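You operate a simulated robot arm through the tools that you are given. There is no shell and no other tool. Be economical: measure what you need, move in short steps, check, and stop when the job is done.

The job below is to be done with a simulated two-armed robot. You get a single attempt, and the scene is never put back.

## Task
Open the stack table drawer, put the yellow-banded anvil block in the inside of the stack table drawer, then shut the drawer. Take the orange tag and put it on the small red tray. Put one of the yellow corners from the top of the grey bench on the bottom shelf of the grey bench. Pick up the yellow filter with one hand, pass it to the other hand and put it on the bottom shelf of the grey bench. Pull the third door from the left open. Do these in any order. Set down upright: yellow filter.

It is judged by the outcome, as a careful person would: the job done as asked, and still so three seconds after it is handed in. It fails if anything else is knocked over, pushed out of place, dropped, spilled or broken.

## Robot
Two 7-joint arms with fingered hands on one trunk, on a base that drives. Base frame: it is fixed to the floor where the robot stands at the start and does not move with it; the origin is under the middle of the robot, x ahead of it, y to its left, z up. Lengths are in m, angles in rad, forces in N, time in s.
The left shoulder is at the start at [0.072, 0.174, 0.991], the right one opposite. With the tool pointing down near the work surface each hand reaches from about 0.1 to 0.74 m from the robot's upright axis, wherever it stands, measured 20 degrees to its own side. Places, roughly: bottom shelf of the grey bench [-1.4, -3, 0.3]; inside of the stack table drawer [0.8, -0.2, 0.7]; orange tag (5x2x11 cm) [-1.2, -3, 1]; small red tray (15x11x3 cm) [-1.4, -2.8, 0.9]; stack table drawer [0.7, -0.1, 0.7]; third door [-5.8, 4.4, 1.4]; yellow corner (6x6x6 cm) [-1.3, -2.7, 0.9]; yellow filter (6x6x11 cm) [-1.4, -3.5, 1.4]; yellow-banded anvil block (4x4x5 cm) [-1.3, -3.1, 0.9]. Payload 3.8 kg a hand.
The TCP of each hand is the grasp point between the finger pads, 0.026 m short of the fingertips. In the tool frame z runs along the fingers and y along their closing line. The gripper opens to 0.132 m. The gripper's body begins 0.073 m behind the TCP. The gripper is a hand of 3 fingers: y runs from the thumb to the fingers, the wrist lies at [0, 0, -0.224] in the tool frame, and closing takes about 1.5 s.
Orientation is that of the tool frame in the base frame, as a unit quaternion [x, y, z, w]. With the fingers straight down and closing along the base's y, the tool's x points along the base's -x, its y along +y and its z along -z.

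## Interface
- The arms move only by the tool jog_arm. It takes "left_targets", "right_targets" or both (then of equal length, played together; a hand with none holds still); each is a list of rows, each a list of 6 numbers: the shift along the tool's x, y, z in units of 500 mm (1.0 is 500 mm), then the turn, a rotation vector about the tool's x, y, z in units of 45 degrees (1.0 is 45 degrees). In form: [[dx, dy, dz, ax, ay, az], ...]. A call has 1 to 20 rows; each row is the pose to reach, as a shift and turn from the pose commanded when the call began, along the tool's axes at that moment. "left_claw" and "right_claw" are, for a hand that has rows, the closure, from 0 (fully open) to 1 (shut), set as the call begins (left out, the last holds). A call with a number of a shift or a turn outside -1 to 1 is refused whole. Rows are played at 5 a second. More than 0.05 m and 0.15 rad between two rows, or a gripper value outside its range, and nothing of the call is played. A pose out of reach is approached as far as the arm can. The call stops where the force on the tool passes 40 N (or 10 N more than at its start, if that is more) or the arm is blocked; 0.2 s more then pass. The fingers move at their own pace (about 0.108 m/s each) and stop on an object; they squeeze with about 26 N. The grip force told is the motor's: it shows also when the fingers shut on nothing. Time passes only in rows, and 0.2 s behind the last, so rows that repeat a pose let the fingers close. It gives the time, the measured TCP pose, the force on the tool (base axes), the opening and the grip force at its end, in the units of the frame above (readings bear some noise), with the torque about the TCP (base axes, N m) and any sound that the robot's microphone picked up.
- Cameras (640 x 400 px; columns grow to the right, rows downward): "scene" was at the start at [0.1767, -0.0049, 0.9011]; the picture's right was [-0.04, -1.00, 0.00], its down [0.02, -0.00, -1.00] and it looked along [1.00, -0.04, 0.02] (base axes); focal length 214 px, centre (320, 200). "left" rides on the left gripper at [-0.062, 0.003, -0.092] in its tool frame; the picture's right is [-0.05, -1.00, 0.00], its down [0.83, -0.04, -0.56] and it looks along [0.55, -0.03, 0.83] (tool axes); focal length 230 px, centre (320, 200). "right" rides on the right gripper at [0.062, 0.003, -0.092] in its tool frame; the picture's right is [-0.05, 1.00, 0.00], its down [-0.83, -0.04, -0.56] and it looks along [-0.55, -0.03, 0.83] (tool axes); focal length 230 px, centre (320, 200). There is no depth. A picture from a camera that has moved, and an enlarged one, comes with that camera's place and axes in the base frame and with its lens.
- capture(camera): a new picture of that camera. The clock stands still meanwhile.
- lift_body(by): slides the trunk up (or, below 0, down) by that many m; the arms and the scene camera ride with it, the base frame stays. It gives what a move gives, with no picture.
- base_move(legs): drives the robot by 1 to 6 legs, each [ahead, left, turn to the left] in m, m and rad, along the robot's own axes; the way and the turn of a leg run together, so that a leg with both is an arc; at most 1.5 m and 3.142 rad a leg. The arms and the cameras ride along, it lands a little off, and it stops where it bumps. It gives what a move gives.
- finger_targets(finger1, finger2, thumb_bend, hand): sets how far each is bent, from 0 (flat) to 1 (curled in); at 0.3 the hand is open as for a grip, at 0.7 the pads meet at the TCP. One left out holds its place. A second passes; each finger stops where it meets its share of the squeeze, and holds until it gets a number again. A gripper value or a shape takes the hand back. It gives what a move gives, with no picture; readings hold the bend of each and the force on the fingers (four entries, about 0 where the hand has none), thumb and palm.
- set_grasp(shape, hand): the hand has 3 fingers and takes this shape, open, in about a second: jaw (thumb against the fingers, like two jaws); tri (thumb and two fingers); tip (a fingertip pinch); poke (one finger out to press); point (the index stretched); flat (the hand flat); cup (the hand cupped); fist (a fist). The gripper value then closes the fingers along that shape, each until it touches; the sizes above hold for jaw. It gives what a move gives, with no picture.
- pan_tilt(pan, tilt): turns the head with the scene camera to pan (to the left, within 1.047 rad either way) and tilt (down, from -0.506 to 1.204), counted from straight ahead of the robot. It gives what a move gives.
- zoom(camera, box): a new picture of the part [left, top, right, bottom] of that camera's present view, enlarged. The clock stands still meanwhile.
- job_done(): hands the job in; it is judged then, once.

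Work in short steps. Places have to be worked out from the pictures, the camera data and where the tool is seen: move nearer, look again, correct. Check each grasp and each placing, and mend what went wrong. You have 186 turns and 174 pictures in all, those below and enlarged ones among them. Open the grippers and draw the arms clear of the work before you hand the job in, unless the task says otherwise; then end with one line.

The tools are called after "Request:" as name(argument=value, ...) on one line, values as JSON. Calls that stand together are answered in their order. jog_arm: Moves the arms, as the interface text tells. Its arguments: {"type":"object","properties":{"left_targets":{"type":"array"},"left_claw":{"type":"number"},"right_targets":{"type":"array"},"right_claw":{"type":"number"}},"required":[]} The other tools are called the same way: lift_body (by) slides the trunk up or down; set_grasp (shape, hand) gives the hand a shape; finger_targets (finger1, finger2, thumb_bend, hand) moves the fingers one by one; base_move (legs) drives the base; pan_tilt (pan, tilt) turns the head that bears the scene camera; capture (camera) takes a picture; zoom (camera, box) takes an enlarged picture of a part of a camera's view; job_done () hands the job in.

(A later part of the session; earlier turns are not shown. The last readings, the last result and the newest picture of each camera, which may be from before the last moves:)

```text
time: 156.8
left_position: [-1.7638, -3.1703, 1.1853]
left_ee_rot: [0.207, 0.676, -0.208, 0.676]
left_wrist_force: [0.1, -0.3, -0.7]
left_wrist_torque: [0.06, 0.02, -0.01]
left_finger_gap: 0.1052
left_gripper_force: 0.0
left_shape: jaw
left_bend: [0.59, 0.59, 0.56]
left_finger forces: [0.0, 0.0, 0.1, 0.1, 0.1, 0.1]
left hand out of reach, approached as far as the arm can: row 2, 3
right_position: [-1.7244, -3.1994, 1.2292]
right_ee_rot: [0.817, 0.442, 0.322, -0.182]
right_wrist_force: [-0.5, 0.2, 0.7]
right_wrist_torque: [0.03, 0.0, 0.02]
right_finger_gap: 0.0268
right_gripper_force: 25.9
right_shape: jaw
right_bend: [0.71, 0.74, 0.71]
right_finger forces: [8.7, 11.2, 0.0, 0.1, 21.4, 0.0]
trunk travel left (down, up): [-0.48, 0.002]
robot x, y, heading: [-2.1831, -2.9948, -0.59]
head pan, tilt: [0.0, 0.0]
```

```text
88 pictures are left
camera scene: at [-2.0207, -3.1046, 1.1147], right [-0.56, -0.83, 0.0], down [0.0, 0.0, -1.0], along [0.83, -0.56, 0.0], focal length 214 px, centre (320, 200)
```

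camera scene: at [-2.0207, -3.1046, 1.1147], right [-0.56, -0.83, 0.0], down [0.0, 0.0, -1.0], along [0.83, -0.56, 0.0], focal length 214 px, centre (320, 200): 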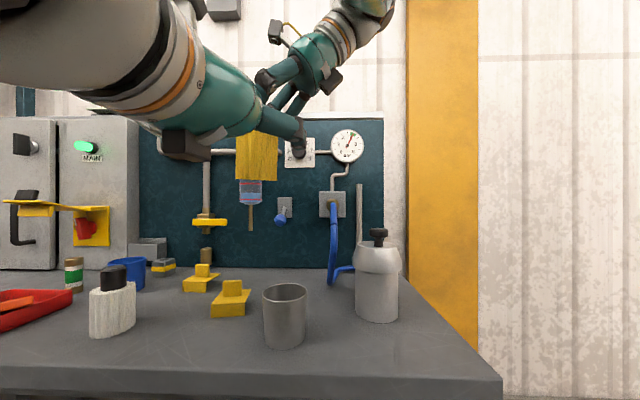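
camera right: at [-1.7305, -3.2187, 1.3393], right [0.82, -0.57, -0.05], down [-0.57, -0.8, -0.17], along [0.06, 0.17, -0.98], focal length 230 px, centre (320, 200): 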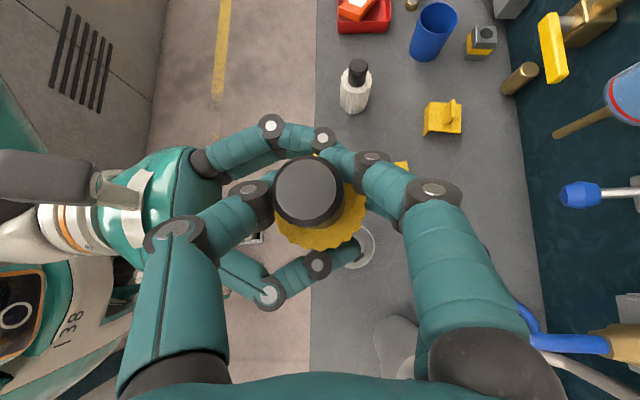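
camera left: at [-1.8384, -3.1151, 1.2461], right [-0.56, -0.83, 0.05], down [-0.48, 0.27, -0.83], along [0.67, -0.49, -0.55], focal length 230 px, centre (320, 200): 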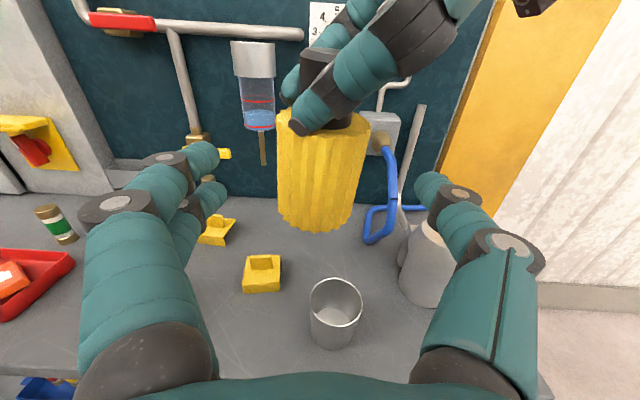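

Handover done: the right hand alone holds the filter. Lift it clear of the left fingers and carry it to the right, then tuck the left hand.

Request:
jog_arm(right_targets=[[0.057, 0.03, -0.057, 0, 0, 0], [0.114, 0.06, -0.114, 0, 0, 0], [0.17, 0.06, -0.17, 0, 0, 0], [0.11, 0, -0.23, 0, 0, 0], [0.06, -0.06, -0.28, 0, 0, 0], [0.0, -0.12, -0.34, 0, 0, 0], [-0.05, -0.18, -0.39, 0, 0, 0]])

Request:
jog_arm(left_targets=[[0.02, 0.06, 0, 0, 0.167, 0], [0.04, 0.12, 0, 0, 0.333, 0], [0.06, 0.18, 0, 0, 0.5, 0], [0.08, 0.24, 0, 0, 0.667, 0], [0.1, 0.3, 0, 0, 0.833, 0], [0.12, 0.36, 0, 0, 1.0, 0]])

Request:
capture(camera="scene")

Request:
capture(camera="right")

```text
refused: row 4 steps farther than a row can; nothing moved
```

```text
time: 158.2
left_position: [-1.6616, -3.0185, 1.1271]
left_ee_rot: [0.271, 0.884, -0.114, 0.364]
left_wrist_force: [0.3, 1.0, -0.3]
left_wrist_torque: [-0.02, -0.01, -0.02]
left_finger_gap: 0.1054
left_gripper_force: 0.1
left_shape: jaw
left_bend: [0.59, 0.59, 0.55]
left_finger forces: [0.0, 0.0, 0.0, 0.0, 0.0, 0.0]
left hand out of reach, approached as far as the arm can: row 1, 2, 3, 4
right_position: [-1.7238, -3.1983, 1.2294]
right_ee_rot: [0.817, 0.441, 0.322, -0.182]
right_wrist_force: [-0.5, 0.2, -0.2]
right_wrist_torque: [-0.01, 0.02, 0.01]
right_finger_gap: 0.0226
right_gripper_force: 26.0
right_shape: jaw
right_bend: [0.74, 0.73, 0.71]
right_finger forces: [0.0, 12.9, 0.0, 0.1, 15.2, 0.0]
trunk travel left (down, up): [-0.48, 0.002]
robot x, y, heading: [-2.1827, -2.992, -0.587]
head pan, tilt: [0.0, 0.0]
```

```text
87 pictures are left
camera scene: at [-2.0203, -3.104, 1.1146], right [-0.56, -0.83, 0.0], down [0.0, 0.0, -1.0], along [0.83, -0.56, 0.0], focal length 214 px, centre (320, 200)
```

scene: 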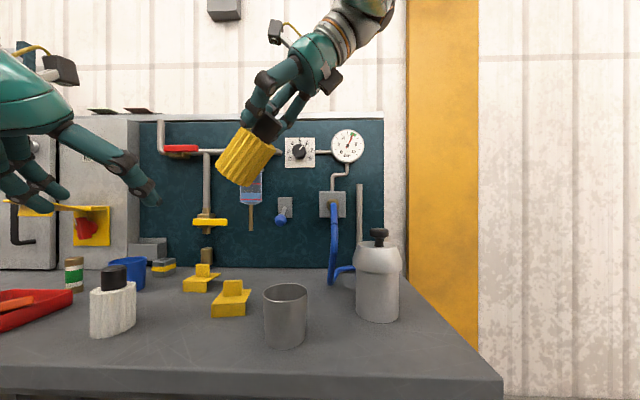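

```text
86 pictures are left
camera right: at [-1.7295, -3.218, 1.3389], right [0.82, -0.57, -0.05], down [-0.57, -0.8, -0.17], along [0.06, 0.16, -0.98], focal length 230 px, centre (320, 200)
```

right: 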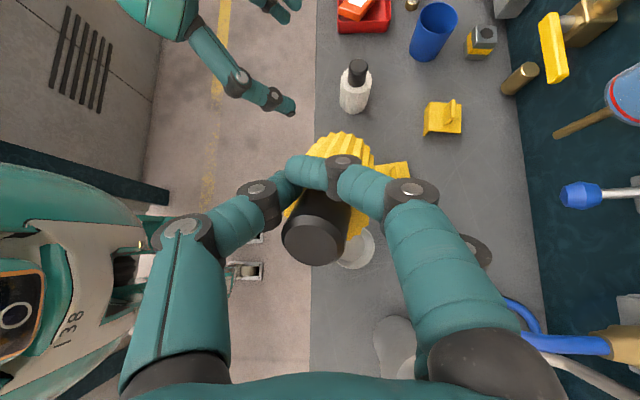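

The left hand brushed the filter while tucking and tilted it ~30° in the right grip – still held. Rotate the right hand 30° to make it upright again and lift slightly.

Request:
jog_arm(right_targets=[[0.02, 0, -0.02, 0, -0.11, 0], [0.04, 0, -0.04, 0, -0.22, 0], [0.06, 0, -0.06, 0, -0.33, 0], [0.06, 0, -0.06, 0, -0.44, 0], [0.06, 0, -0.06, 0, -0.55, 0], [0.06, 0, -0.06, 0, -0.68, 0]])

Request:
capture(camera="scene")

Request:
capture(camera="right")

```text
time: 159.6
left_position: [-1.6636, -3.02, 1.1259]
left_ee_rot: [0.271, 0.883, -0.113, 0.366]
left_wrist_force: [0.4, 0.3, 0.2]
left_wrist_torque: [0.04, 0.01, -0.02]
left_finger_gap: 0.1054
left_gripper_force: 0.0
left_shape: jaw
left_bend: [0.59, 0.59, 0.55]
left_finger forces: [0.1, 0.1, 0.0, 0.0, 0.1, 0.1]
right_position: [-1.724, -3.2006, 1.2712]
right_ee_rot: [0.874, 0.473, 0.095, -0.059]
right_wrist_force: [-0.5, -0.3, -0.4]
right_wrist_torque: [-0.02, -0.01, 0.0]
right_finger_gap: 0.0227
right_gripper_force: 25.5
right_shape: jaw
right_bend: [0.74, 0.73, 0.71]
right_finger forces: [0.0, 12.8, 0.0, 0.0, 15.3, 0.0]
trunk travel left (down, up): [-0.48, 0.002]
robot x, y, heading: [-2.1876, -2.9933, -0.589]
head pan, tilt: [0.0, 0.0]
```

```text
85 pictures are left
camera scene: at [-2.0211, -3.105, 1.1147], right [-0.56, -0.83, 0.0], down [0.0, 0.0, -1.0], along [0.83, -0.56, 0.0], focal length 214 px, centre (320, 200)
```

scene: 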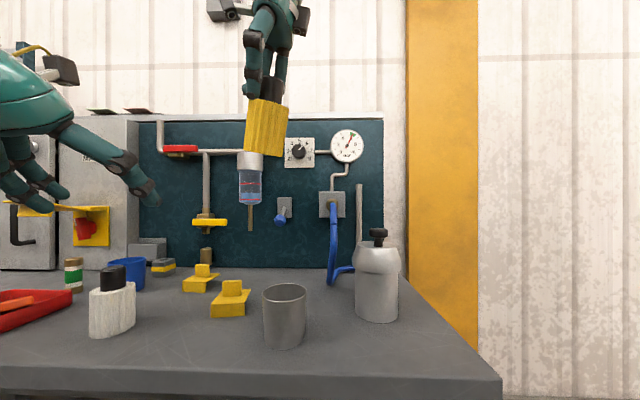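

```text
84 pictures are left
camera right: at [-1.6983, -3.1697, 1.3758], right [0.81, -0.59, -0.03], down [-0.54, -0.76, 0.36], along [-0.23, -0.28, -0.93], focal length 230 px, centre (320, 200)
```

right: 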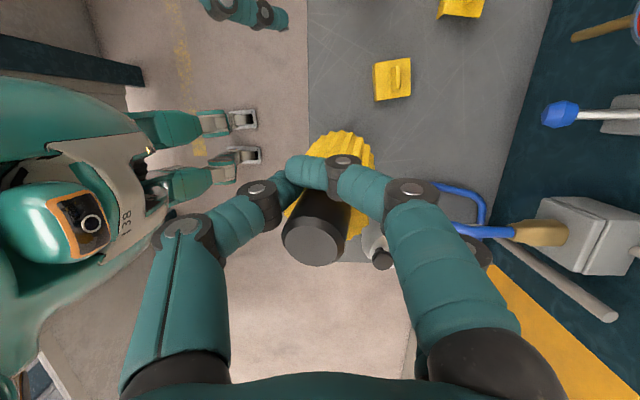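

Upright again within a few degrees. Now tuck the left hand back and outward (it is clear of the filter).

Request:
jog_arm(left_targets=[[0.035, 0.04, -0.035, 0, 0.167, 0], [0.07, 0.08, -0.07, 0, 0.333, 0], [0.106, 0.12, -0.106, 0, 0.5, 0], [0.141, 0.16, -0.141, 0, 0.667, 0], [0.177, 0.2, -0.177, 0, 0.833, 0], [0.212, 0.24, -0.212, 0, 1.0, 0]])

Request:
zoom(camera="scene", box=[200, 0, 340, 180])

```text
time: 161.0
left_position: [-1.7215, -2.836, 1.1252]
left_ee_rot: [0.294, 0.956, -0.001, -0.001]
left_wrist_force: [0.6, -0.5, 0.1]
left_wrist_torque: [0.0, 0.02, 0.01]
left_finger_gap: 0.1056
left_gripper_force: 0.0
left_shape: jaw
left_bend: [0.59, 0.59, 0.55]
left_finger forces: [0.0, 0.0, 0.0, 0.0, 0.1, 0.1]
right_position: [-1.7245, -3.1985, 1.2722]
right_ee_rot: [0.873, 0.474, 0.095, -0.059]
right_wrist_force: [0.0, -0.7, -0.9]
right_wrist_torque: [-0.04, 0.01, 0.01]
right_finger_gap: 0.0227
right_gripper_force: 25.8
right_shape: jaw
right_bend: [0.74, 0.73, 0.71]
right_finger forces: [0.1, 12.7, 0.0, 0.0, 15.3, 0.0]
trunk travel left (down, up): [-0.48, 0.002]
robot x, y, heading: [-2.1862, -2.9924, -0.588]
head pan, tilt: [0.0, 0.0]
```

```text
2.22 times, centred on (270, 90) of scene
camera zoom: at [-2.0211, -3.1044, 1.1148], right [-0.56, -0.83, 0.0], down [0.0, 0.0, -1.0], along [0.83, -0.56, 0.0], focal length 477 px, centre (431, 444)
```

zoom: 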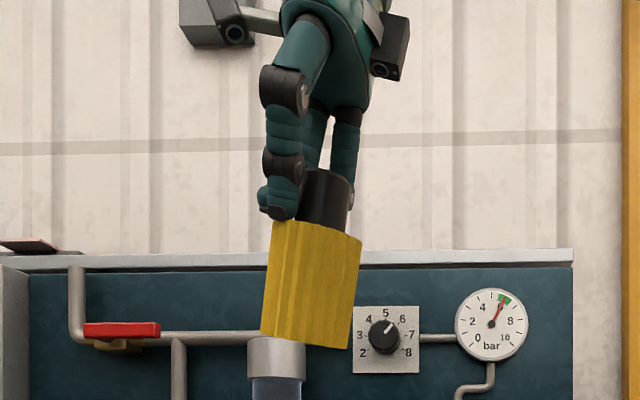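

Tilt remaining ≈7°; correct it, then back away, shift left in front of the free shelf spot, and lower the trunk.

Request:
jog_arm(right_targets=[[0, 0, 0, 0, -0.08, 0], [0, 0, 0, 0, -0.16, 0]])

Request:
base_move(legs=[[-0.12, 0, 0], [0, 0.25, 0]])

Request:
lift_body(by=-0.4)

Request:
capture(camera="scene")

```text
time: 161.6
left_position: [-1.7221, -2.8359, 1.1261]
left_ee_rot: [0.294, 0.956, -0.001, 0.0]
left_wrist_force: [-0.4, -0.3, 0.8]
left_wrist_torque: [0.01, 0.01, -0.02]
left_finger_gap: 0.1058
left_gripper_force: 0.1
left_shape: jaw
left_bend: [0.59, 0.59, 0.55]
left_finger forces: [0.0, 0.0, 0.0, 0.0, 0.0, 0.0]
right_position: [-1.7268, -3.2005, 1.2697]
right_ee_rot: [0.876, 0.475, 0.068, -0.043]
right_wrist_force: [-0.7, 0.9, -1.5]
right_wrist_torque: [0.02, -0.01, 0.0]
right_finger_gap: 0.0228
right_gripper_force: 26.0
right_shape: jaw
right_bend: [0.74, 0.73, 0.71]
right_finger forces: [0.0, 12.7, 0.1, 0.0, 15.3, 0.0]
right hand out of reach, approached as far as the arm can: row 2
trunk travel left (down, up): [-0.48, 0.002]
robot x, y, heading: [-2.1904, -2.9891, -0.588]
head pan, tilt: [0.0, 0.0]
```

```text
time: 165.3
left_position: [-1.6821, -2.5638, 1.1257]
left_ee_rot: [0.297, 0.955, 0.0, 0.0]
left_wrist_force: [-0.5, -0.3, -0.7]
left_wrist_torque: [-0.03, 0.0, 0.04]
left_finger_gap: 0.1055
left_gripper_force: 0.1
left_shape: jaw
left_bend: [0.59, 0.59, 0.55]
left_finger forces: [0.1, 0.1, 0.0, 0.1, 0.1, 0.0]
right_position: [-1.6889, -2.9268, 1.2714]
right_ee_rot: [0.878, 0.472, 0.068, -0.044]
right_wrist_force: [-0.4, -0.1, -0.7]
right_wrist_torque: [0.02, 0.0, -0.02]
right_finger_gap: 0.0227
right_gripper_force: 25.9
right_shape: jaw
right_bend: [0.74, 0.73, 0.71]
right_finger forces: [0.0, 12.7, 0.0, 0.1, 15.4, 0.0]
trunk travel left (down, up): [-0.48, 0.002]
robot x, y, heading: [-2.1469, -2.7164, -0.601]
head pan, tilt: [0.0, 0.0]
```

```text
time: 167.8
left_position: [-1.6804, -2.5641, 0.8262]
left_ee_rot: [0.297, 0.955, 0.001, -0.004]
left_wrist_force: [0.2, 0.2, -0.1]
left_wrist_torque: [-0.01, 0.03, 0.02]
left_finger_gap: 0.1054
left_gripper_force: 0.1
left_shape: jaw
left_bend: [0.59, 0.59, 0.55]
left_finger forces: [0.0, 0.1, 0.0, 0.0, 0.0, 0.1]
right_position: [-1.6565, -2.9479, 0.8918]
right_ee_rot: [0.874, 0.465, 0.017, -0.139]
right_wrist_force: [-22.3, 12.9, 4.3]
right_wrist_torque: [-0.32, -0.4, -0.51]
right_finger_gap: 0.0199
right_gripper_force: 26.0
right_shape: jaw
right_bend: [0.74, 0.72, 0.7]
right_finger forces: [0.1, 45.2, 0.0, 0.0, 23.1, 0.1]
trunk travel left (down, up): [-0.183, 0.298]
robot x, y, heading: [-2.1491, -2.716, -0.599]
head pan, tilt: [0.0, 0.0]
stopped: the force on the tool passed its limit at 54 N (the readings are from after the stop); the commanded pose is now the measured one
```

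```text
82 pictures are left
camera scene: at [-2.0048, -2.8149, 0.7848], right [-0.56, -0.83, 0.0], down [0.0, 0.0, -1.0], along [0.83, -0.56, 0.0], focal length 214 px, centre (320, 200)
```

scene: 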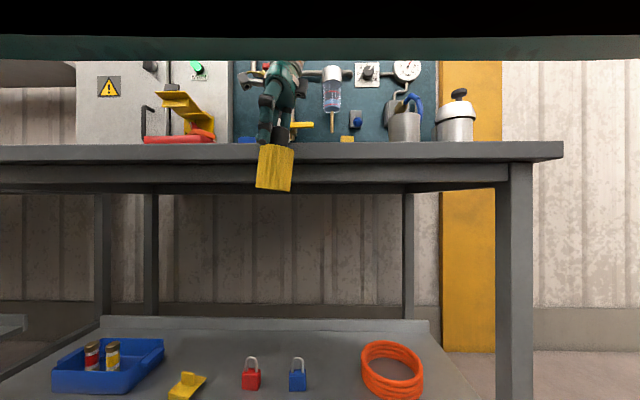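

The filter touched the bench edge while lowering. Back the base off 0.1 m to free it and check the grip.

Request:
base_move(legs=[[-0.1, 0, 0]])

Request:
capture(camera="scene")

Request:
capture(camera="right")

```text
time: 169.0
left_position: [-1.7487, -2.5215, 0.8262]
left_ee_rot: [0.295, 0.955, 0.002, -0.005]
left_wrist_force: [1.7, -0.1, 0.2]
left_wrist_torque: [0.07, 0.06, 0.01]
left_finger_gap: 0.1054
left_gripper_force: 0.2
left_shape: jaw
left_bend: [0.59, 0.59, 0.55]
left_finger forces: [0.1, 0.0, 0.1, 0.0, 0.0, 0.0]
right_position: [-1.7211, -2.907, 0.8899]
right_ee_rot: [0.874, 0.465, 0.019, -0.138]
right_wrist_force: [0.3, -1.0, 0.5]
right_wrist_torque: [0.06, 0.03, 0.0]
right_finger_gap: 0.0215
right_gripper_force: 25.7
right_shape: jaw
right_bend: [0.74, 0.73, 0.7]
right_finger forces: [0.0, 13.3, 0.0, 0.0, 15.9, 0.0]
trunk travel left (down, up): [-0.183, 0.298]
robot x, y, heading: [-2.2206, -2.6758, -0.596]
head pan, tilt: [0.0, 0.0]
```

```text
81 pictures are left
camera scene: at [-2.0718, -2.773, 0.7846], right [-0.56, -0.83, 0.0], down [0.0, 0.0, -1.0], along [0.83, -0.56, 0.0], focal length 214 px, centre (320, 200)
```

scene: 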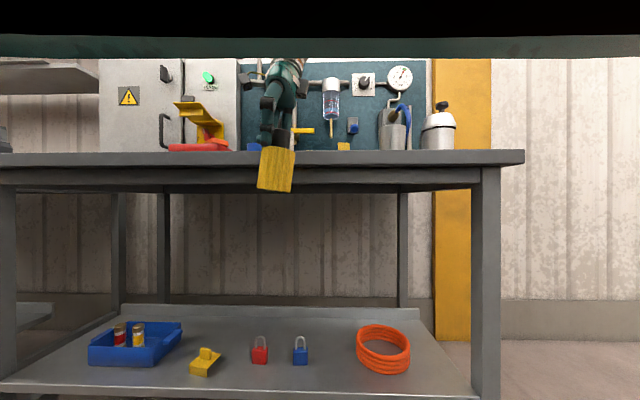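

```text
80 pictures are left
camera right: at [-1.6733, -2.883, 0.9881], right [0.79, -0.57, -0.23], down [-0.45, -0.79, 0.41], along [-0.42, -0.22, -0.88], focal length 230 px, centre (320, 200)
```

right: 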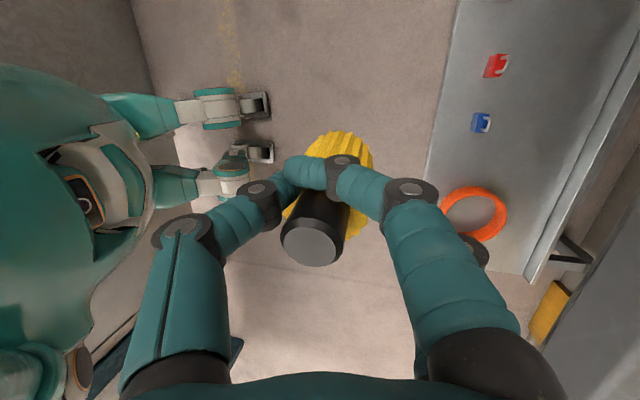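

Grip held. Continue lowering the trunk with more clearance.

Request:
lift_body(by=-0.17)

Request:
capture(camera="scene")

```text
time: 170.9
left_position: [-1.7608, -2.5145, 0.6622]
left_ee_rot: [0.295, 0.955, -0.001, 0.005]
left_wrist_force: [-0.1, 0.8, 0.3]
left_wrist_torque: [0.01, 0.02, 0.01]
left_finger_gap: 0.1055
left_gripper_force: 0.0
left_shape: jaw
left_bend: [0.59, 0.59, 0.55]
left_finger forces: [0.0, 0.1, 0.0, 0.0, 0.0, 0.0]
right_position: [-1.6915, -2.924, 0.681]
right_ee_rot: [0.869, 0.464, -0.001, -0.172]
right_wrist_force: [-0.2, 1.2, -0.9]
right_wrist_torque: [-0.03, 0.0, -0.01]
right_finger_gap: 0.022
right_gripper_force: 25.6
right_shape: jaw
right_bend: [0.74, 0.73, 0.7]
right_finger forces: [0.0, 13.1, 0.1, 0.0, 15.9, 0.0]
trunk travel left (down, up): [-0.013, 0.468]
robot x, y, heading: [-2.2162, -2.6755, -0.593]
head pan, tilt: [0.0, 0.0]
```

```text
79 pictures are left
camera scene: at [-2.0691, -2.7758, 0.6188], right [-0.56, -0.83, 0.0], down [0.02, -0.01, -1.0], along [0.83, -0.56, 0.02], focal length 214 px, centre (320, 200)
```

scene: 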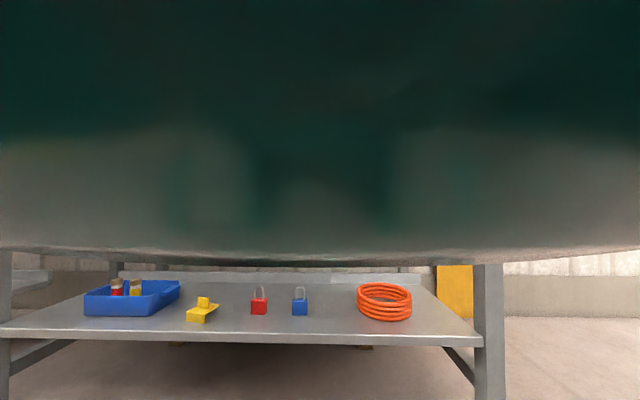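

The right forearm is folded in front of the head camera. Lower the right hand and move it right to open up the view.

Request:
jog_arm(right_targets=[[-0.052, 0.023, 0.069, 0, 0, 0], [-0.104, 0.046, 0.138, 0, 0, 0], [-0.156, 0.069, 0.207, 0, 0, 0], [-0.208, 0.092, 0.276, 0, 0, 0], [-0.26, 0.114, 0.345, 0, 0, 0]])

Request:
capture(camera="scene")

```text
time: 172.1
left_position: [-1.7498, -2.52, 0.6557]
left_ee_rot: [0.295, 0.955, 0.0, -0.004]
left_wrist_force: [0.1, -0.6, 0.7]
left_wrist_torque: [0.0, 0.0, 0.02]
left_finger_gap: 0.1056
left_gripper_force: 0.1
left_shape: jaw
left_bend: [0.59, 0.59, 0.55]
left_finger forces: [0.0, 0.0, 0.0, 0.0, 0.1, 0.0]
right_position: [-1.751, -3.0049, 0.4505]
right_ee_rot: [0.867, 0.456, -0.014, -0.201]
right_wrist_force: [-0.5, -0.6, -1.2]
right_wrist_torque: [0.01, -0.02, 0.02]
right_finger_gap: 0.0221
right_gripper_force: 25.8
right_shape: jaw
right_bend: [0.74, 0.73, 0.7]
right_finger forces: [0.0, 12.5, 0.1, 0.0, 15.6, 0.0]
trunk travel left (down, up): [-0.013, 0.468]
robot x, y, heading: [-2.2185, -2.6762, -0.599]
head pan, tilt: [0.0, 0.0]
```

```text
78 pictures are left
camera scene: at [-2.0592, -2.7814, 0.6151], right [-0.56, -0.83, 0.0], down [0.0, 0.0, -1.0], along [0.83, -0.56, 0.0], focal length 214 px, centre (320, 200)
```

scene: 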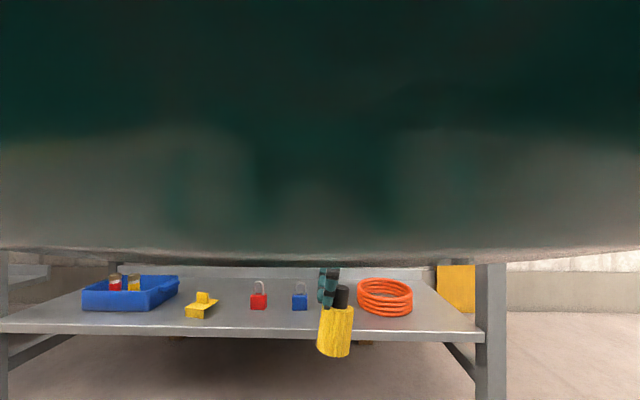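

Something still covers the upper view. Tilt the head down to see what and to view the filter.

Request:
pan_tilt(pan=0, tilt=0.45)

Request:
capture(camera="scene")

Request:
capture(camera="left")

Request:
capture(camera="right")

```text
time: 173.0
left_position: [-1.7507, -2.5207, 0.6568]
left_ee_rot: [0.295, 0.956, 0.002, -0.004]
left_wrist_force: [-1.0, 0.4, -0.3]
left_wrist_torque: [-0.02, -0.01, -0.04]
left_finger_gap: 0.1054
left_gripper_force: 0.0
left_shape: jaw
left_bend: [0.59, 0.59, 0.55]
left_finger forces: [0.0, 0.1, 0.0, 0.0, 0.1, 0.0]
right_position: [-1.7514, -3.0056, 0.4504]
right_ee_rot: [0.867, 0.456, -0.014, -0.202]
right_wrist_force: [-0.1, 0.9, -1.1]
right_wrist_torque: [-0.02, -0.05, -0.01]
right_finger_gap: 0.0218
right_gripper_force: 26.1
right_shape: jaw
right_bend: [0.74, 0.73, 0.7]
right_finger forces: [0.0, 12.5, 0.0, 0.1, 15.6, 0.0]
trunk travel left (down, up): [-0.013, 0.468]
robot x, y, heading: [-2.2204, -2.6746, -0.595]
head pan, tilt: [0.0, 0.45]
```

```text
77 pictures are left
camera scene: at [-2.0576, -2.7824, 0.5736], right [-0.56, -0.83, 0.0], down [-0.36, 0.24, -0.9], along [0.75, -0.5, -0.43], focal length 214 px, centre (320, 200)
```

scene: 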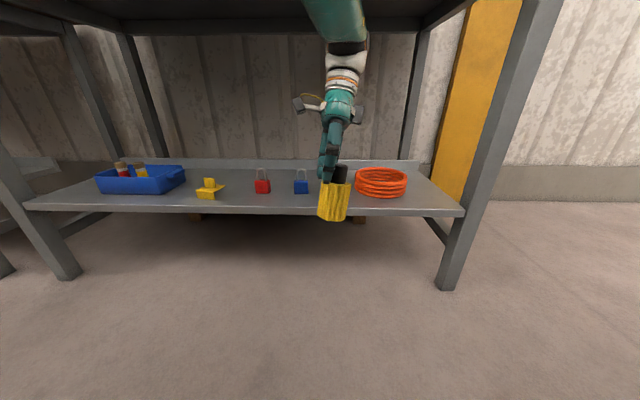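

```text
76 pictures are left
camera left: at [-1.6971, -2.5525, 0.7483], right [-0.52, -0.85, 0.0], down [-0.71, 0.43, 0.56], along [-0.48, 0.29, -0.83], focal length 230 px, centre (320, 200)
```

left: 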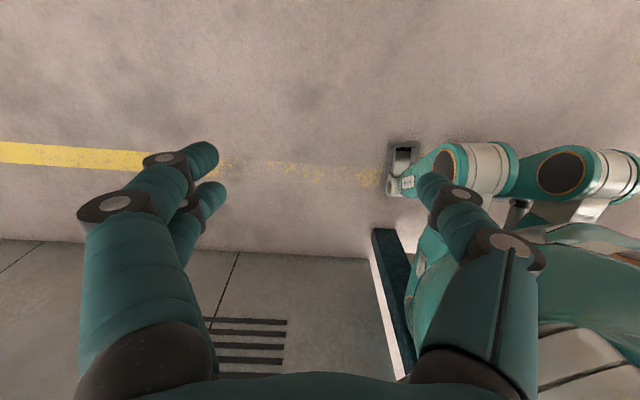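

```text
75 pictures are left
camera right: at [-1.6924, -2.9894, 0.5455], right [0.75, -0.54, -0.37], down [-0.4, -0.83, 0.4], along [-0.52, -0.15, -0.84], focal length 230 px, centre (320, 200)
```

right: 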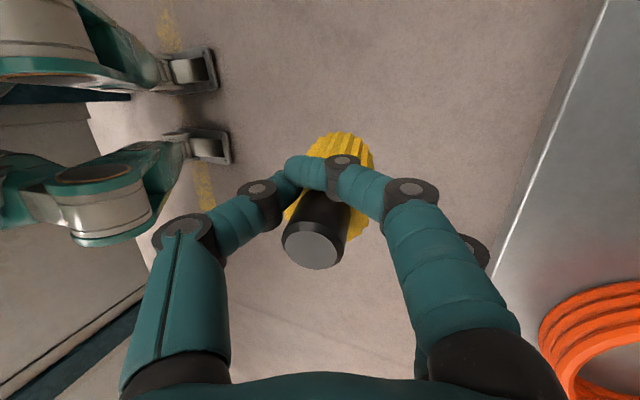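

The filter is upright, about 5 cm above shelf height, still in front of the shelf. Lower it 3 cm and drive forward 0.1 m, then check clearances.

Request:
jog_arm(right_targets=[[0, 0.01, 0.03, 0, 0, 0], [0, 0.02, 0.056, 0, 0, 0]])

Request:
base_move(legs=[[0.08, 0, 0]])

Request:
capture(camera="scene")

```text
time: 173.6
left_position: [-1.7505, -2.5199, 0.656]
left_ee_rot: [0.295, 0.955, 0.001, -0.004]
left_wrist_force: [0.4, 0.5, 0.6]
left_wrist_torque: [0.02, 0.01, 0.01]
left_finger_gap: 0.1057
left_gripper_force: 0.1
left_shape: jaw
left_bend: [0.59, 0.59, 0.55]
left_finger forces: [0.0, 0.0, 0.0, 0.0, 0.0, 0.1]
right_position: [-1.7497, -3.0014, 0.4227]
right_ee_rot: [0.867, 0.456, -0.015, -0.201]
right_wrist_force: [0.1, 0.3, -0.4]
right_wrist_torque: [-0.02, 0.03, -0.03]
right_finger_gap: 0.022
right_gripper_force: 26.4
right_shape: jaw
right_bend: [0.74, 0.73, 0.7]
right_finger forces: [0.0, 12.6, 0.0, 0.0, 15.6, 0.0]
trunk travel left (down, up): [-0.013, 0.468]
robot x, y, heading: [-2.2181, -2.6742, -0.597]
head pan, tilt: [0.0, 0.45]
```

```text
time: 174.7
left_position: [-1.6837, -2.5658, 0.6566]
left_ee_rot: [0.295, 0.955, 0.001, -0.004]
left_wrist_force: [-0.3, -0.3, 0.5]
left_wrist_torque: [0.02, 0.0, 0.03]
left_finger_gap: 0.1055
left_gripper_force: 0.1
left_shape: jaw
left_bend: [0.59, 0.59, 0.55]
left_finger forces: [0.0, 0.1, 0.0, 0.1, 0.0, 0.0]
right_position: [-1.6856, -3.0477, 0.4229]
right_ee_rot: [0.868, 0.454, -0.014, -0.201]
right_wrist_force: [0.9, -0.5, -1.6]
right_wrist_torque: [0.0, 0.04, -0.01]
right_finger_gap: 0.0217
right_gripper_force: 25.8
right_shape: jaw
right_bend: [0.74, 0.73, 0.7]
right_finger forces: [0.1, 12.5, 0.0, 0.1, 15.5, 0.0]
trunk travel left (down, up): [-0.013, 0.468]
robot x, y, heading: [-2.1526, -2.7172, -0.593]
head pan, tilt: [0.0, 0.45]
```

```text
74 pictures are left
camera scene: at [-1.9913, -2.8276, 0.5735], right [-0.56, -0.83, 0.0], down [-0.36, 0.24, -0.9], along [0.74, -0.51, -0.44], focal length 214 px, centre (320, 200)
```

scene: 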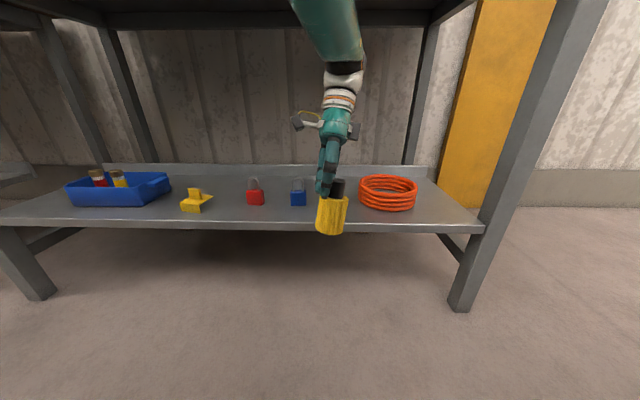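

Shift 2.5 cm right and 1 cm up, then move in another 0.08 m.

Request:
jog_arm(right_targets=[[-0.046, -0.007, -0.027, 0, 0, 0]])

Request:
base_move(legs=[[0.08, 0, 0]])

Request:
capture(camera="scene")

Request:
capture(camera="right")

```text
time: 175.1
left_position: [-1.6841, -2.5658, 0.657]
left_ee_rot: [0.296, 0.955, 0.002, -0.005]
left_wrist_force: [1.0, 0.3, 0.2]
left_wrist_torque: [0.03, -0.01, 0.04]
left_finger_gap: 0.1057
left_gripper_force: 0.0
left_shape: jaw
left_bend: [0.59, 0.59, 0.55]
left_finger forces: [0.1, 0.0, 0.0, 0.0, 0.1, 0.1]
right_position: [-1.6968, -3.0695, 0.4314]
right_ee_rot: [0.868, 0.455, -0.014, -0.201]
right_wrist_force: [0.2, 0.9, -1.2]
right_wrist_torque: [-0.02, -0.01, 0.0]
right_finger_gap: 0.0221
right_gripper_force: 25.6
right_shape: jaw
right_bend: [0.74, 0.73, 0.7]
right_finger forces: [0.0, 12.5, 0.1, 0.0, 15.6, 0.0]
trunk travel left (down, up): [-0.013, 0.468]
robot x, y, heading: [-2.1502, -2.7187, -0.595]
head pan, tilt: [0.0, 0.45]
```

```text
time: 176.1
left_position: [-1.6177, -2.612, 0.6558]
left_ee_rot: [0.297, 0.955, 0.002, -0.005]
left_wrist_force: [0.2, 0.2, 0.4]
left_wrist_torque: [0.02, -0.02, -0.03]
left_finger_gap: 0.1056
left_gripper_force: 0.0
left_shape: jaw
left_bend: [0.59, 0.59, 0.55]
left_finger forces: [0.1, 0.0, 0.0, 0.0, 0.0, 0.1]
right_position: [-1.6305, -3.1137, 0.4314]
right_ee_rot: [0.868, 0.454, -0.014, -0.201]
right_wrist_force: [0.3, -0.7, -1.6]
right_wrist_torque: [-0.02, -0.02, 0.0]
right_finger_gap: 0.0218
right_gripper_force: 26.2
right_shape: jaw
right_bend: [0.74, 0.73, 0.7]
right_finger forces: [0.1, 12.5, 0.0, 0.0, 15.5, 0.0]
trunk travel left (down, up): [-0.013, 0.468]
robot x, y, heading: [-2.0852, -2.7629, -0.596]
head pan, tilt: [0.0, 0.45]
```

```text
73 pictures are left
camera scene: at [-1.9252, -2.8727, 0.5735], right [-0.56, -0.83, 0.0], down [-0.36, 0.24, -0.9], along [0.74, -0.51, -0.44], focal length 214 px, centre (320, 200)
```

scene: 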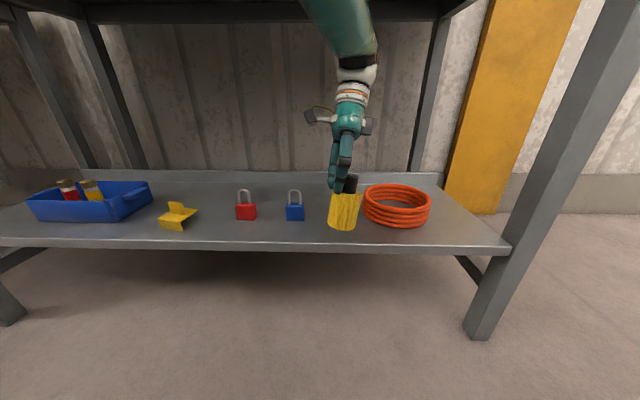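

```text
72 pictures are left
camera right: at [-1.5722, -3.0976, 0.5253], right [0.75, -0.55, -0.37], down [-0.41, -0.82, 0.39], along [-0.52, -0.15, -0.84], focal length 230 px, centre (320, 200)
```

right: 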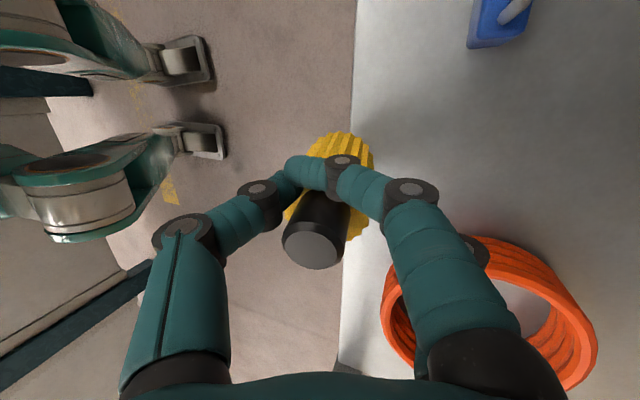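

The shelf edge is still under the filter's middle; go 0.06 m further in.

Request:
base_move(legs=[[0.06, 0, 0]])

Request:
capture(camera="scene")

Request:
capture(camera="right")

```text
time: 177.1
left_position: [-1.5675, -2.6454, 0.6568]
left_ee_rot: [0.296, 0.955, 0.001, -0.004]
left_wrist_force: [0.5, 0.5, -0.1]
left_wrist_torque: [0.04, -0.02, 0.0]
left_finger_gap: 0.1056
left_gripper_force: 0.2
left_shape: jaw
left_bend: [0.59, 0.59, 0.55]
left_finger forces: [0.0, 0.1, 0.1, 0.0, 0.1, 0.1]
right_position: [-1.5831, -3.1473, 0.4313]
right_ee_rot: [0.867, 0.455, -0.015, -0.2]
right_wrist_force: [0.1, -0.3, -1.4]
right_wrist_torque: [0.01, 0.0, -0.01]
right_finger_gap: 0.0219
right_gripper_force: 26.1
right_shape: jaw
right_bend: [0.74, 0.73, 0.7]
right_finger forces: [0.1, 12.4, 0.0, 0.0, 15.6, 0.1]
trunk travel left (down, up): [-0.013, 0.468]
robot x, y, heading: [-2.0322, -2.7952, -0.596]
head pan, tilt: [0.0, 0.45]
```

```text
71 pictures are left
camera scene: at [-1.8762, -2.9062, 0.5735], right [-0.56, -0.83, 0.0], down [-0.36, 0.24, -0.9], along [0.74, -0.51, -0.44], focal length 214 px, centre (320, 200)
```

scene: 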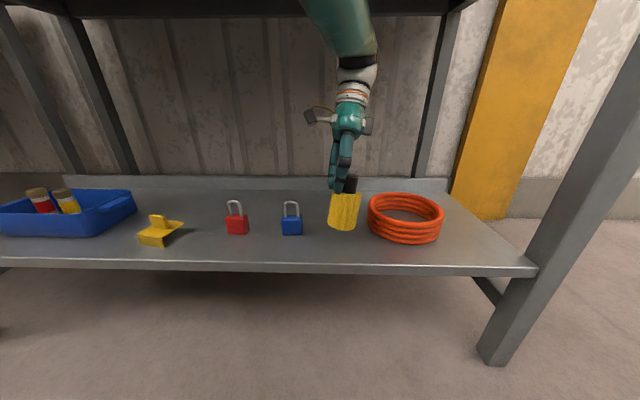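

```text
70 pictures are left
camera right: at [-1.5234, -3.1314, 0.5253], right [0.75, -0.55, -0.37], down [-0.41, -0.82, 0.39], along [-0.52, -0.15, -0.84], focal length 230 px, centre (320, 200)
```

right: 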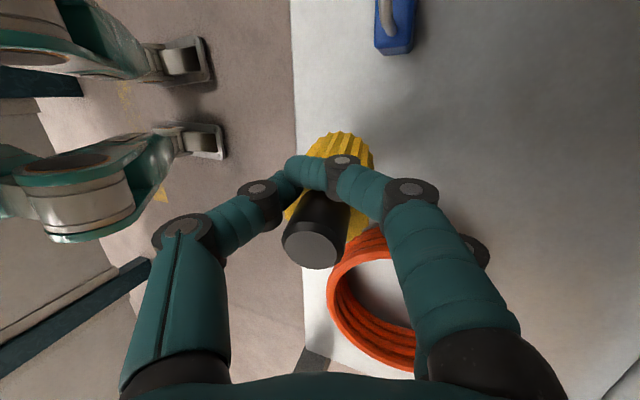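

Filter is over the shelf between the lock and the hose. Lower it gently.

Request:
jog_arm(right_targets=[[-0.003, 0.007, 0.018, 0, 0, 0], [-0.006, 0.013, 0.033, 0, 0, 0], [-0.007, 0.017, 0.044, 0, 0, 0]])

Request:
zoom(camera="scene", box=[260, 150, 460, 275])

```text
time: 177.9
left_position: [-1.5676, -2.6445, 0.6567]
left_ee_rot: [0.297, 0.955, 0.001, -0.004]
left_wrist_force: [0.6, -0.1, -0.1]
left_wrist_torque: [0.02, 0.03, 0.01]
left_finger_gap: 0.1057
left_gripper_force: 0.1
left_shape: jaw
left_bend: [0.59, 0.59, 0.55]
left_finger forces: [0.0, 0.0, 0.1, 0.1, 0.0, 0.0]
right_position: [-1.5811, -3.1451, 0.4067]
right_ee_rot: [0.868, 0.454, -0.014, -0.201]
right_wrist_force: [-0.2, -0.2, 0.2]
right_wrist_torque: [-0.02, 0.0, -0.01]
right_finger_gap: 0.0221
right_gripper_force: 25.7
right_shape: jaw
right_bend: [0.74, 0.73, 0.7]
right_finger forces: [0.1, 12.4, 0.0, 0.0, 15.6, 0.1]
trunk travel left (down, up): [-0.013, 0.468]
robot x, y, heading: [-2.0347, -2.793, -0.594]
head pan, tilt: [0.0, 0.45]
```

```text
3.20 times, centred on (360, 212) of scene
camera zoom: at [-1.8762, -2.9062, 0.5735], right [-0.56, -0.83, 0.0], down [-0.36, 0.24, -0.9], along [0.74, -0.51, -0.44], focal length 686 px, centre (192, 160)
```

zoom: 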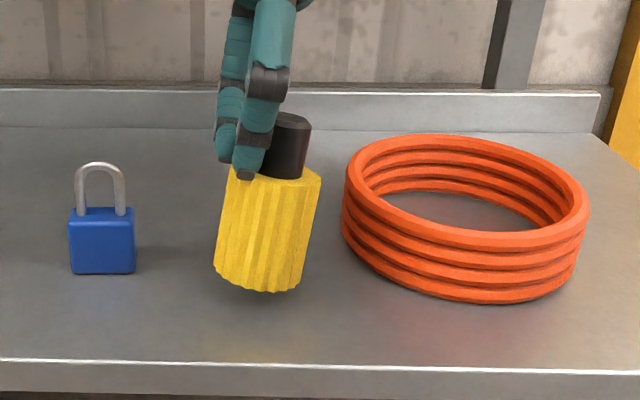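

About 1 cm above the shelf with ~9° roll. Correct the roll a little.

Request:
jog_arm(right_targets=[[0, 0, 0, 0, -0.1, 0], [0, 0, 0, 0, -0.2, 0]])

Request:
zoom(camera="scene", box=[260, 150, 460, 275])

```text
time: 178.5
left_position: [-1.5689, -2.645, 0.6565]
left_ee_rot: [0.296, 0.955, 0.001, -0.004]
left_wrist_force: [-0.1, 0.0, 0.0]
left_wrist_torque: [0.0, -0.01, 0.03]
left_finger_gap: 0.1054
left_gripper_force: 0.1
left_shape: jaw
left_bend: [0.59, 0.59, 0.55]
left_finger forces: [0.1, 0.1, 0.0, 0.1, 0.1, 0.0]
right_position: [-1.5839, -3.1465, 0.4078]
right_ee_rot: [0.864, 0.469, -0.083, -0.165]
right_wrist_force: [0.0, -0.4, -0.4]
right_wrist_torque: [0.0, -0.04, -0.03]
right_finger_gap: 0.0218
right_gripper_force: 26.1
right_shape: jaw
right_bend: [0.74, 0.73, 0.7]
right_finger forces: [0.0, 12.5, 0.0, 0.1, 15.5, 0.0]
trunk travel left (down, up): [-0.013, 0.468]
robot x, y, heading: [-2.0365, -2.7963, -0.595]
head pan, tilt: [0.0, 0.45]
```

```text
3.20 times, centred on (360, 212) of scene
camera zoom: at [-1.8762, -2.9062, 0.5735], right [-0.56, -0.83, 0.0], down [-0.36, 0.24, -0.9], along [0.74, -0.51, -0.44], focal length 686 px, centre (192, 160)
```

zoom: 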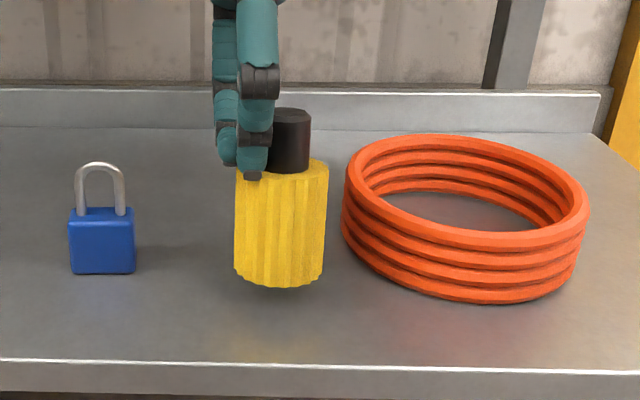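

Upright. Lower in small steps until contact.

Request:
jog_arm(right_targets=[[0, 0.004, 0.01, 0, 0, 0], [0, 0.007, 0.018, 0, 0, 0]])

Request:
zoom(camera="scene", box=[260, 150, 460, 275])

```text
time: 179.1
left_position: [-1.5672, -2.6458, 0.6571]
left_ee_rot: [0.296, 0.955, 0.001, -0.004]
left_wrist_force: [0.1, 0.0, 0.1]
left_wrist_torque: [0.02, -0.01, 0.0]
left_finger_gap: 0.1056
left_gripper_force: 0.1
left_shape: jaw
left_bend: [0.59, 0.59, 0.55]
left_finger forces: [0.1, 0.0, 0.0, 0.1, 0.0, 0.0]
right_position: [-1.5835, -3.1476, 0.3971]
right_ee_rot: [0.864, 0.469, -0.082, -0.165]
right_wrist_force: [0.2, 0.2, -1.2]
right_wrist_torque: [0.04, 0.0, 0.03]
right_finger_gap: 0.0217
right_gripper_force: 25.8
right_shape: jaw
right_bend: [0.74, 0.73, 0.7]
right_finger forces: [0.1, 12.4, 0.0, 0.1, 15.5, 0.0]
trunk travel left (down, up): [-0.013, 0.468]
robot x, y, heading: [-2.0311, -2.7981, -0.601]
head pan, tilt: [0.0, 0.45]
```

```text
3.20 times, centred on (360, 212) of scene
camera zoom: at [-1.8762, -2.9062, 0.5735], right [-0.56, -0.83, 0.0], down [-0.36, 0.24, -0.9], along [0.74, -0.51, -0.44], focal length 686 px, centre (192, 160)
```

zoom: 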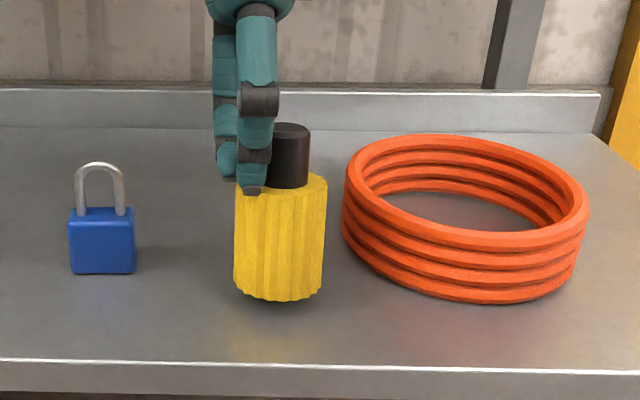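

Shadow gap is nearly closed; continue ~6 mm more.

Request:
jog_arm(right_targets=[[0, 0.002, 0.006, 0, 0, 0], [0, 0.004, 0.011, 0, 0, 0]])

Request:
zoom(camera="scene", box=[260, 150, 460, 275])

```text
time: 179.7
left_position: [-1.5676, -2.6452, 0.6571]
left_ee_rot: [0.297, 0.955, 0.001, -0.004]
left_wrist_force: [-0.6, -0.4, 0.0]
left_wrist_torque: [-0.03, -0.03, 0.0]
left_finger_gap: 0.1054
left_gripper_force: 0.1
left_shape: jaw
left_bend: [0.59, 0.59, 0.55]
left_finger forces: [0.1, 0.0, 0.0, 0.1, 0.1, 0.1]
right_position: [-1.5827, -3.1468, 0.391]
right_ee_rot: [0.864, 0.468, -0.082, -0.164]
right_wrist_force: [0.9, 0.6, -1.5]
right_wrist_torque: [0.01, 0.01, -0.01]
right_finger_gap: 0.0218
right_gripper_force: 25.7
right_shape: jaw
right_bend: [0.74, 0.73, 0.7]
right_finger forces: [0.0, 12.4, 0.0, 0.0, 15.4, 0.0]
trunk travel left (down, up): [-0.013, 0.468]
robot x, y, heading: [-2.0349, -2.798, -0.601]
head pan, tilt: [0.0, 0.45]
```

```text
3.20 times, centred on (360, 212) of scene
camera zoom: at [-1.8762, -2.9062, 0.5735], right [-0.56, -0.83, 0.0], down [-0.36, 0.24, -0.9], along [0.74, -0.51, -0.44], focal length 686 px, centre (192, 160)
```

zoom: 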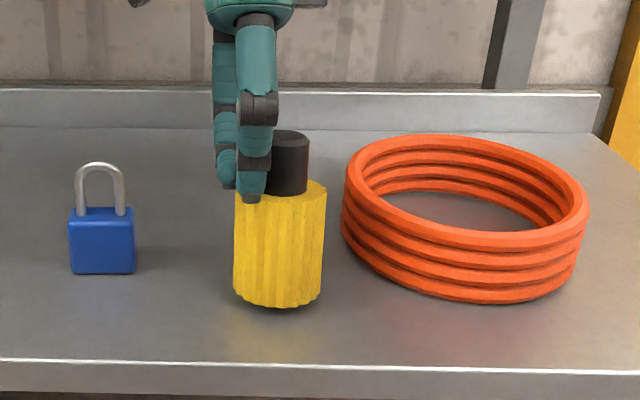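

Request:
jog_arm(right_targets=[[0, 0.003, 0.007, 0, 0, 0], [0, 0.005, 0.012, 0, 0, 0]])

Request:
zoom(camera="scene", box=[260, 150, 460, 275])

```text
time: 180.3
left_position: [-1.5675, -2.6455, 0.6572]
left_ee_rot: [0.296, 0.955, 0.001, -0.003]
left_wrist_force: [0.0, 0.2, 0.5]
left_wrist_torque: [0.03, -0.04, -0.01]
left_finger_gap: 0.1058
left_gripper_force: 0.0
left_shape: jaw
left_bend: [0.59, 0.59, 0.55]
left_finger forces: [0.0, 0.1, 0.1, 0.0, 0.1, 0.0]
right_position: [-1.5827, -3.1451, 0.3874]
right_ee_rot: [0.864, 0.469, -0.083, -0.165]
right_wrist_force: [-1.4, 2.6, 11.4]
right_wrist_torque: [0.0, 0.14, -0.03]
right_finger_gap: 0.023
right_gripper_force: 26.0
right_shape: jaw
right_bend: [0.74, 0.75, 0.7]
right_finger forces: [0.0, 13.4, 0.0, 0.1, 20.4, 0.0]
trunk travel left (down, up): [-0.013, 0.468]
robot x, y, heading: [-2.033, -2.7969, -0.599]
head pan, tilt: [0.0, 0.45]
```

```text
3.20 times, centred on (360, 212) of scene
camera zoom: at [-1.8766, -2.9058, 0.5737], right [-0.56, -0.83, 0.0], down [-0.36, 0.24, -0.9], along [0.74, -0.51, -0.43], focal length 686 px, centre (192, 160)
```

zoom: 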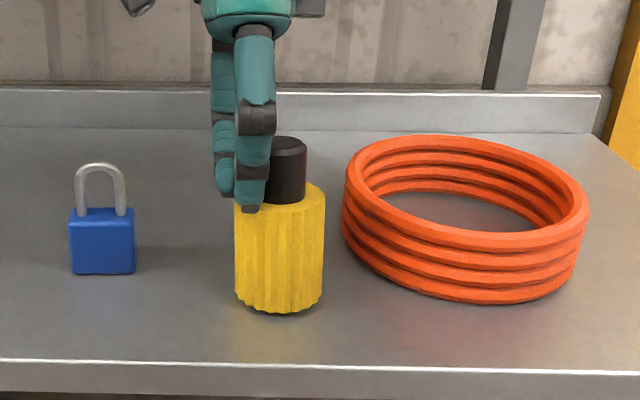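

Contact at 11 N. Open the right hand slightly and check that the filter stands.

Request:
jog_arm(right_targets=[[0, 0, 0, 0, 0, 0], [0, 0, 0, 0, 0, 0], [0, 0, 0, 0, 0, 0]], right_claw=0.5)

Request:
zoom(camera="scene", box=[260, 150, 460, 275])

Request:
capture(camera="right")

```text
time: 181.1
left_position: [-1.5681, -2.6454, 0.656]
left_ee_rot: [0.296, 0.955, 0.001, -0.004]
left_wrist_force: [0.1, 0.4, -0.5]
left_wrist_torque: [-0.01, -0.01, -0.01]
left_finger_gap: 0.1053
left_gripper_force: 0.1
left_shape: jaw
left_bend: [0.59, 0.59, 0.55]
left_finger forces: [0.0, 0.0, 0.0, 0.1, 0.0, 0.0]
right_position: [-1.5824, -3.1474, 0.3842]
right_ee_rot: [0.864, 0.468, -0.082, -0.166]
right_wrist_force: [0.0, 0.2, -0.1]
right_wrist_torque: [0.0, 0.02, -0.02]
right_finger_gap: 0.0654
right_gripper_force: 0.1
right_shape: jaw
right_bend: [0.73, 0.73, 0.7]
right_finger forces: [0.0, 0.0, 0.0, 0.0, 0.1, 0.1]
trunk travel left (down, up): [-0.013, 0.468]
robot x, y, heading: [-2.0327, -2.7975, -0.597]
head pan, tilt: [0.0, 0.45]
```

```text
3.20 times, centred on (360, 212) of scene
camera zoom: at [-1.8762, -2.9062, 0.5735], right [-0.56, -0.83, 0.0], down [-0.36, 0.24, -0.9], along [0.74, -0.51, -0.44], focal length 686 px, centre (192, 160)
```

zoom: 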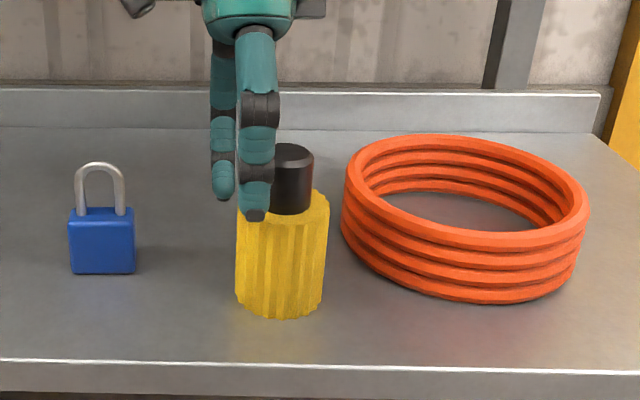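

```text
63 pictures are left
camera right: at [-1.5177, -3.1161, 0.4715], right [0.75, -0.55, -0.36], down [-0.32, -0.79, 0.52], along [-0.57, -0.28, -0.77], focal length 230 px, centre (320, 200)
```

right: 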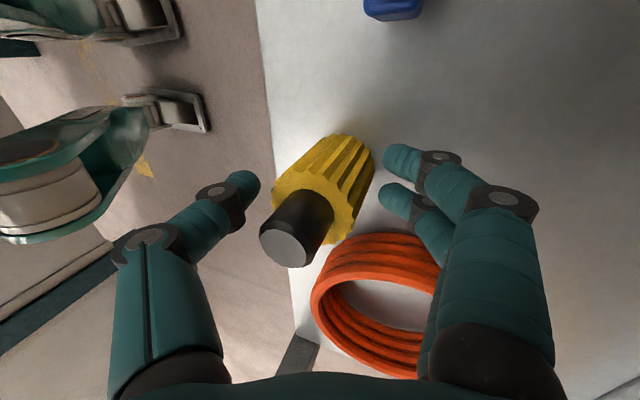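

Filter stands upright and free. Raise the hand vertically, then back out.

Request:
jog_arm(right_targets=[[0, -0.02, -0.05, 0, 0, 0], [0, -0.04, -0.1, 0, 0, 0], [0, -0.058, -0.15, 0, 0, 0]], right_claw=0.4)

Request:
capture(camera="scene")

```text
time: 181.9
left_position: [-1.5679, -2.6454, 0.6566]
left_ee_rot: [0.297, 0.955, 0.001, -0.004]
left_wrist_force: [-0.8, -0.4, -0.8]
left_wrist_torque: [0.0, -0.02, 0.02]
left_finger_gap: 0.1056
left_gripper_force: 0.0
left_shape: jaw
left_bend: [0.59, 0.59, 0.55]
left_finger forces: [0.0, 0.0, 0.0, 0.1, 0.0, 0.1]
right_position: [-1.5803, -3.1489, 0.4657]
right_ee_rot: [0.864, 0.468, -0.083, -0.165]
right_wrist_force: [0.4, 0.7, 0.8]
right_wrist_torque: [-0.02, 0.03, -0.06]
right_finger_gap: 0.0785
right_gripper_force: 0.0
right_shape: jaw
right_bend: [0.71, 0.71, 0.71]
right_finger forces: [0.0, 0.0, 0.0, 0.1, 0.0, 0.1]
trunk travel left (down, up): [-0.013, 0.468]
robot x, y, heading: [-2.0396, -2.7974, -0.602]
head pan, tilt: [0.0, 0.45]
```

```text
62 pictures are left
camera scene: at [-1.8762, -2.9062, 0.5735], right [-0.56, -0.83, 0.0], down [-0.36, 0.24, -0.9], along [0.74, -0.51, -0.44], focal length 214 px, centre (320, 200)
```

scene: 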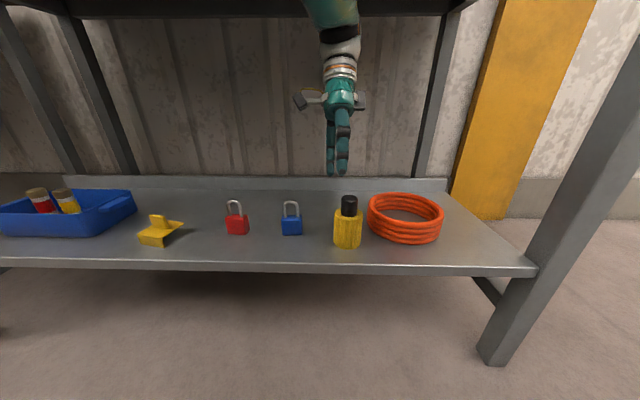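

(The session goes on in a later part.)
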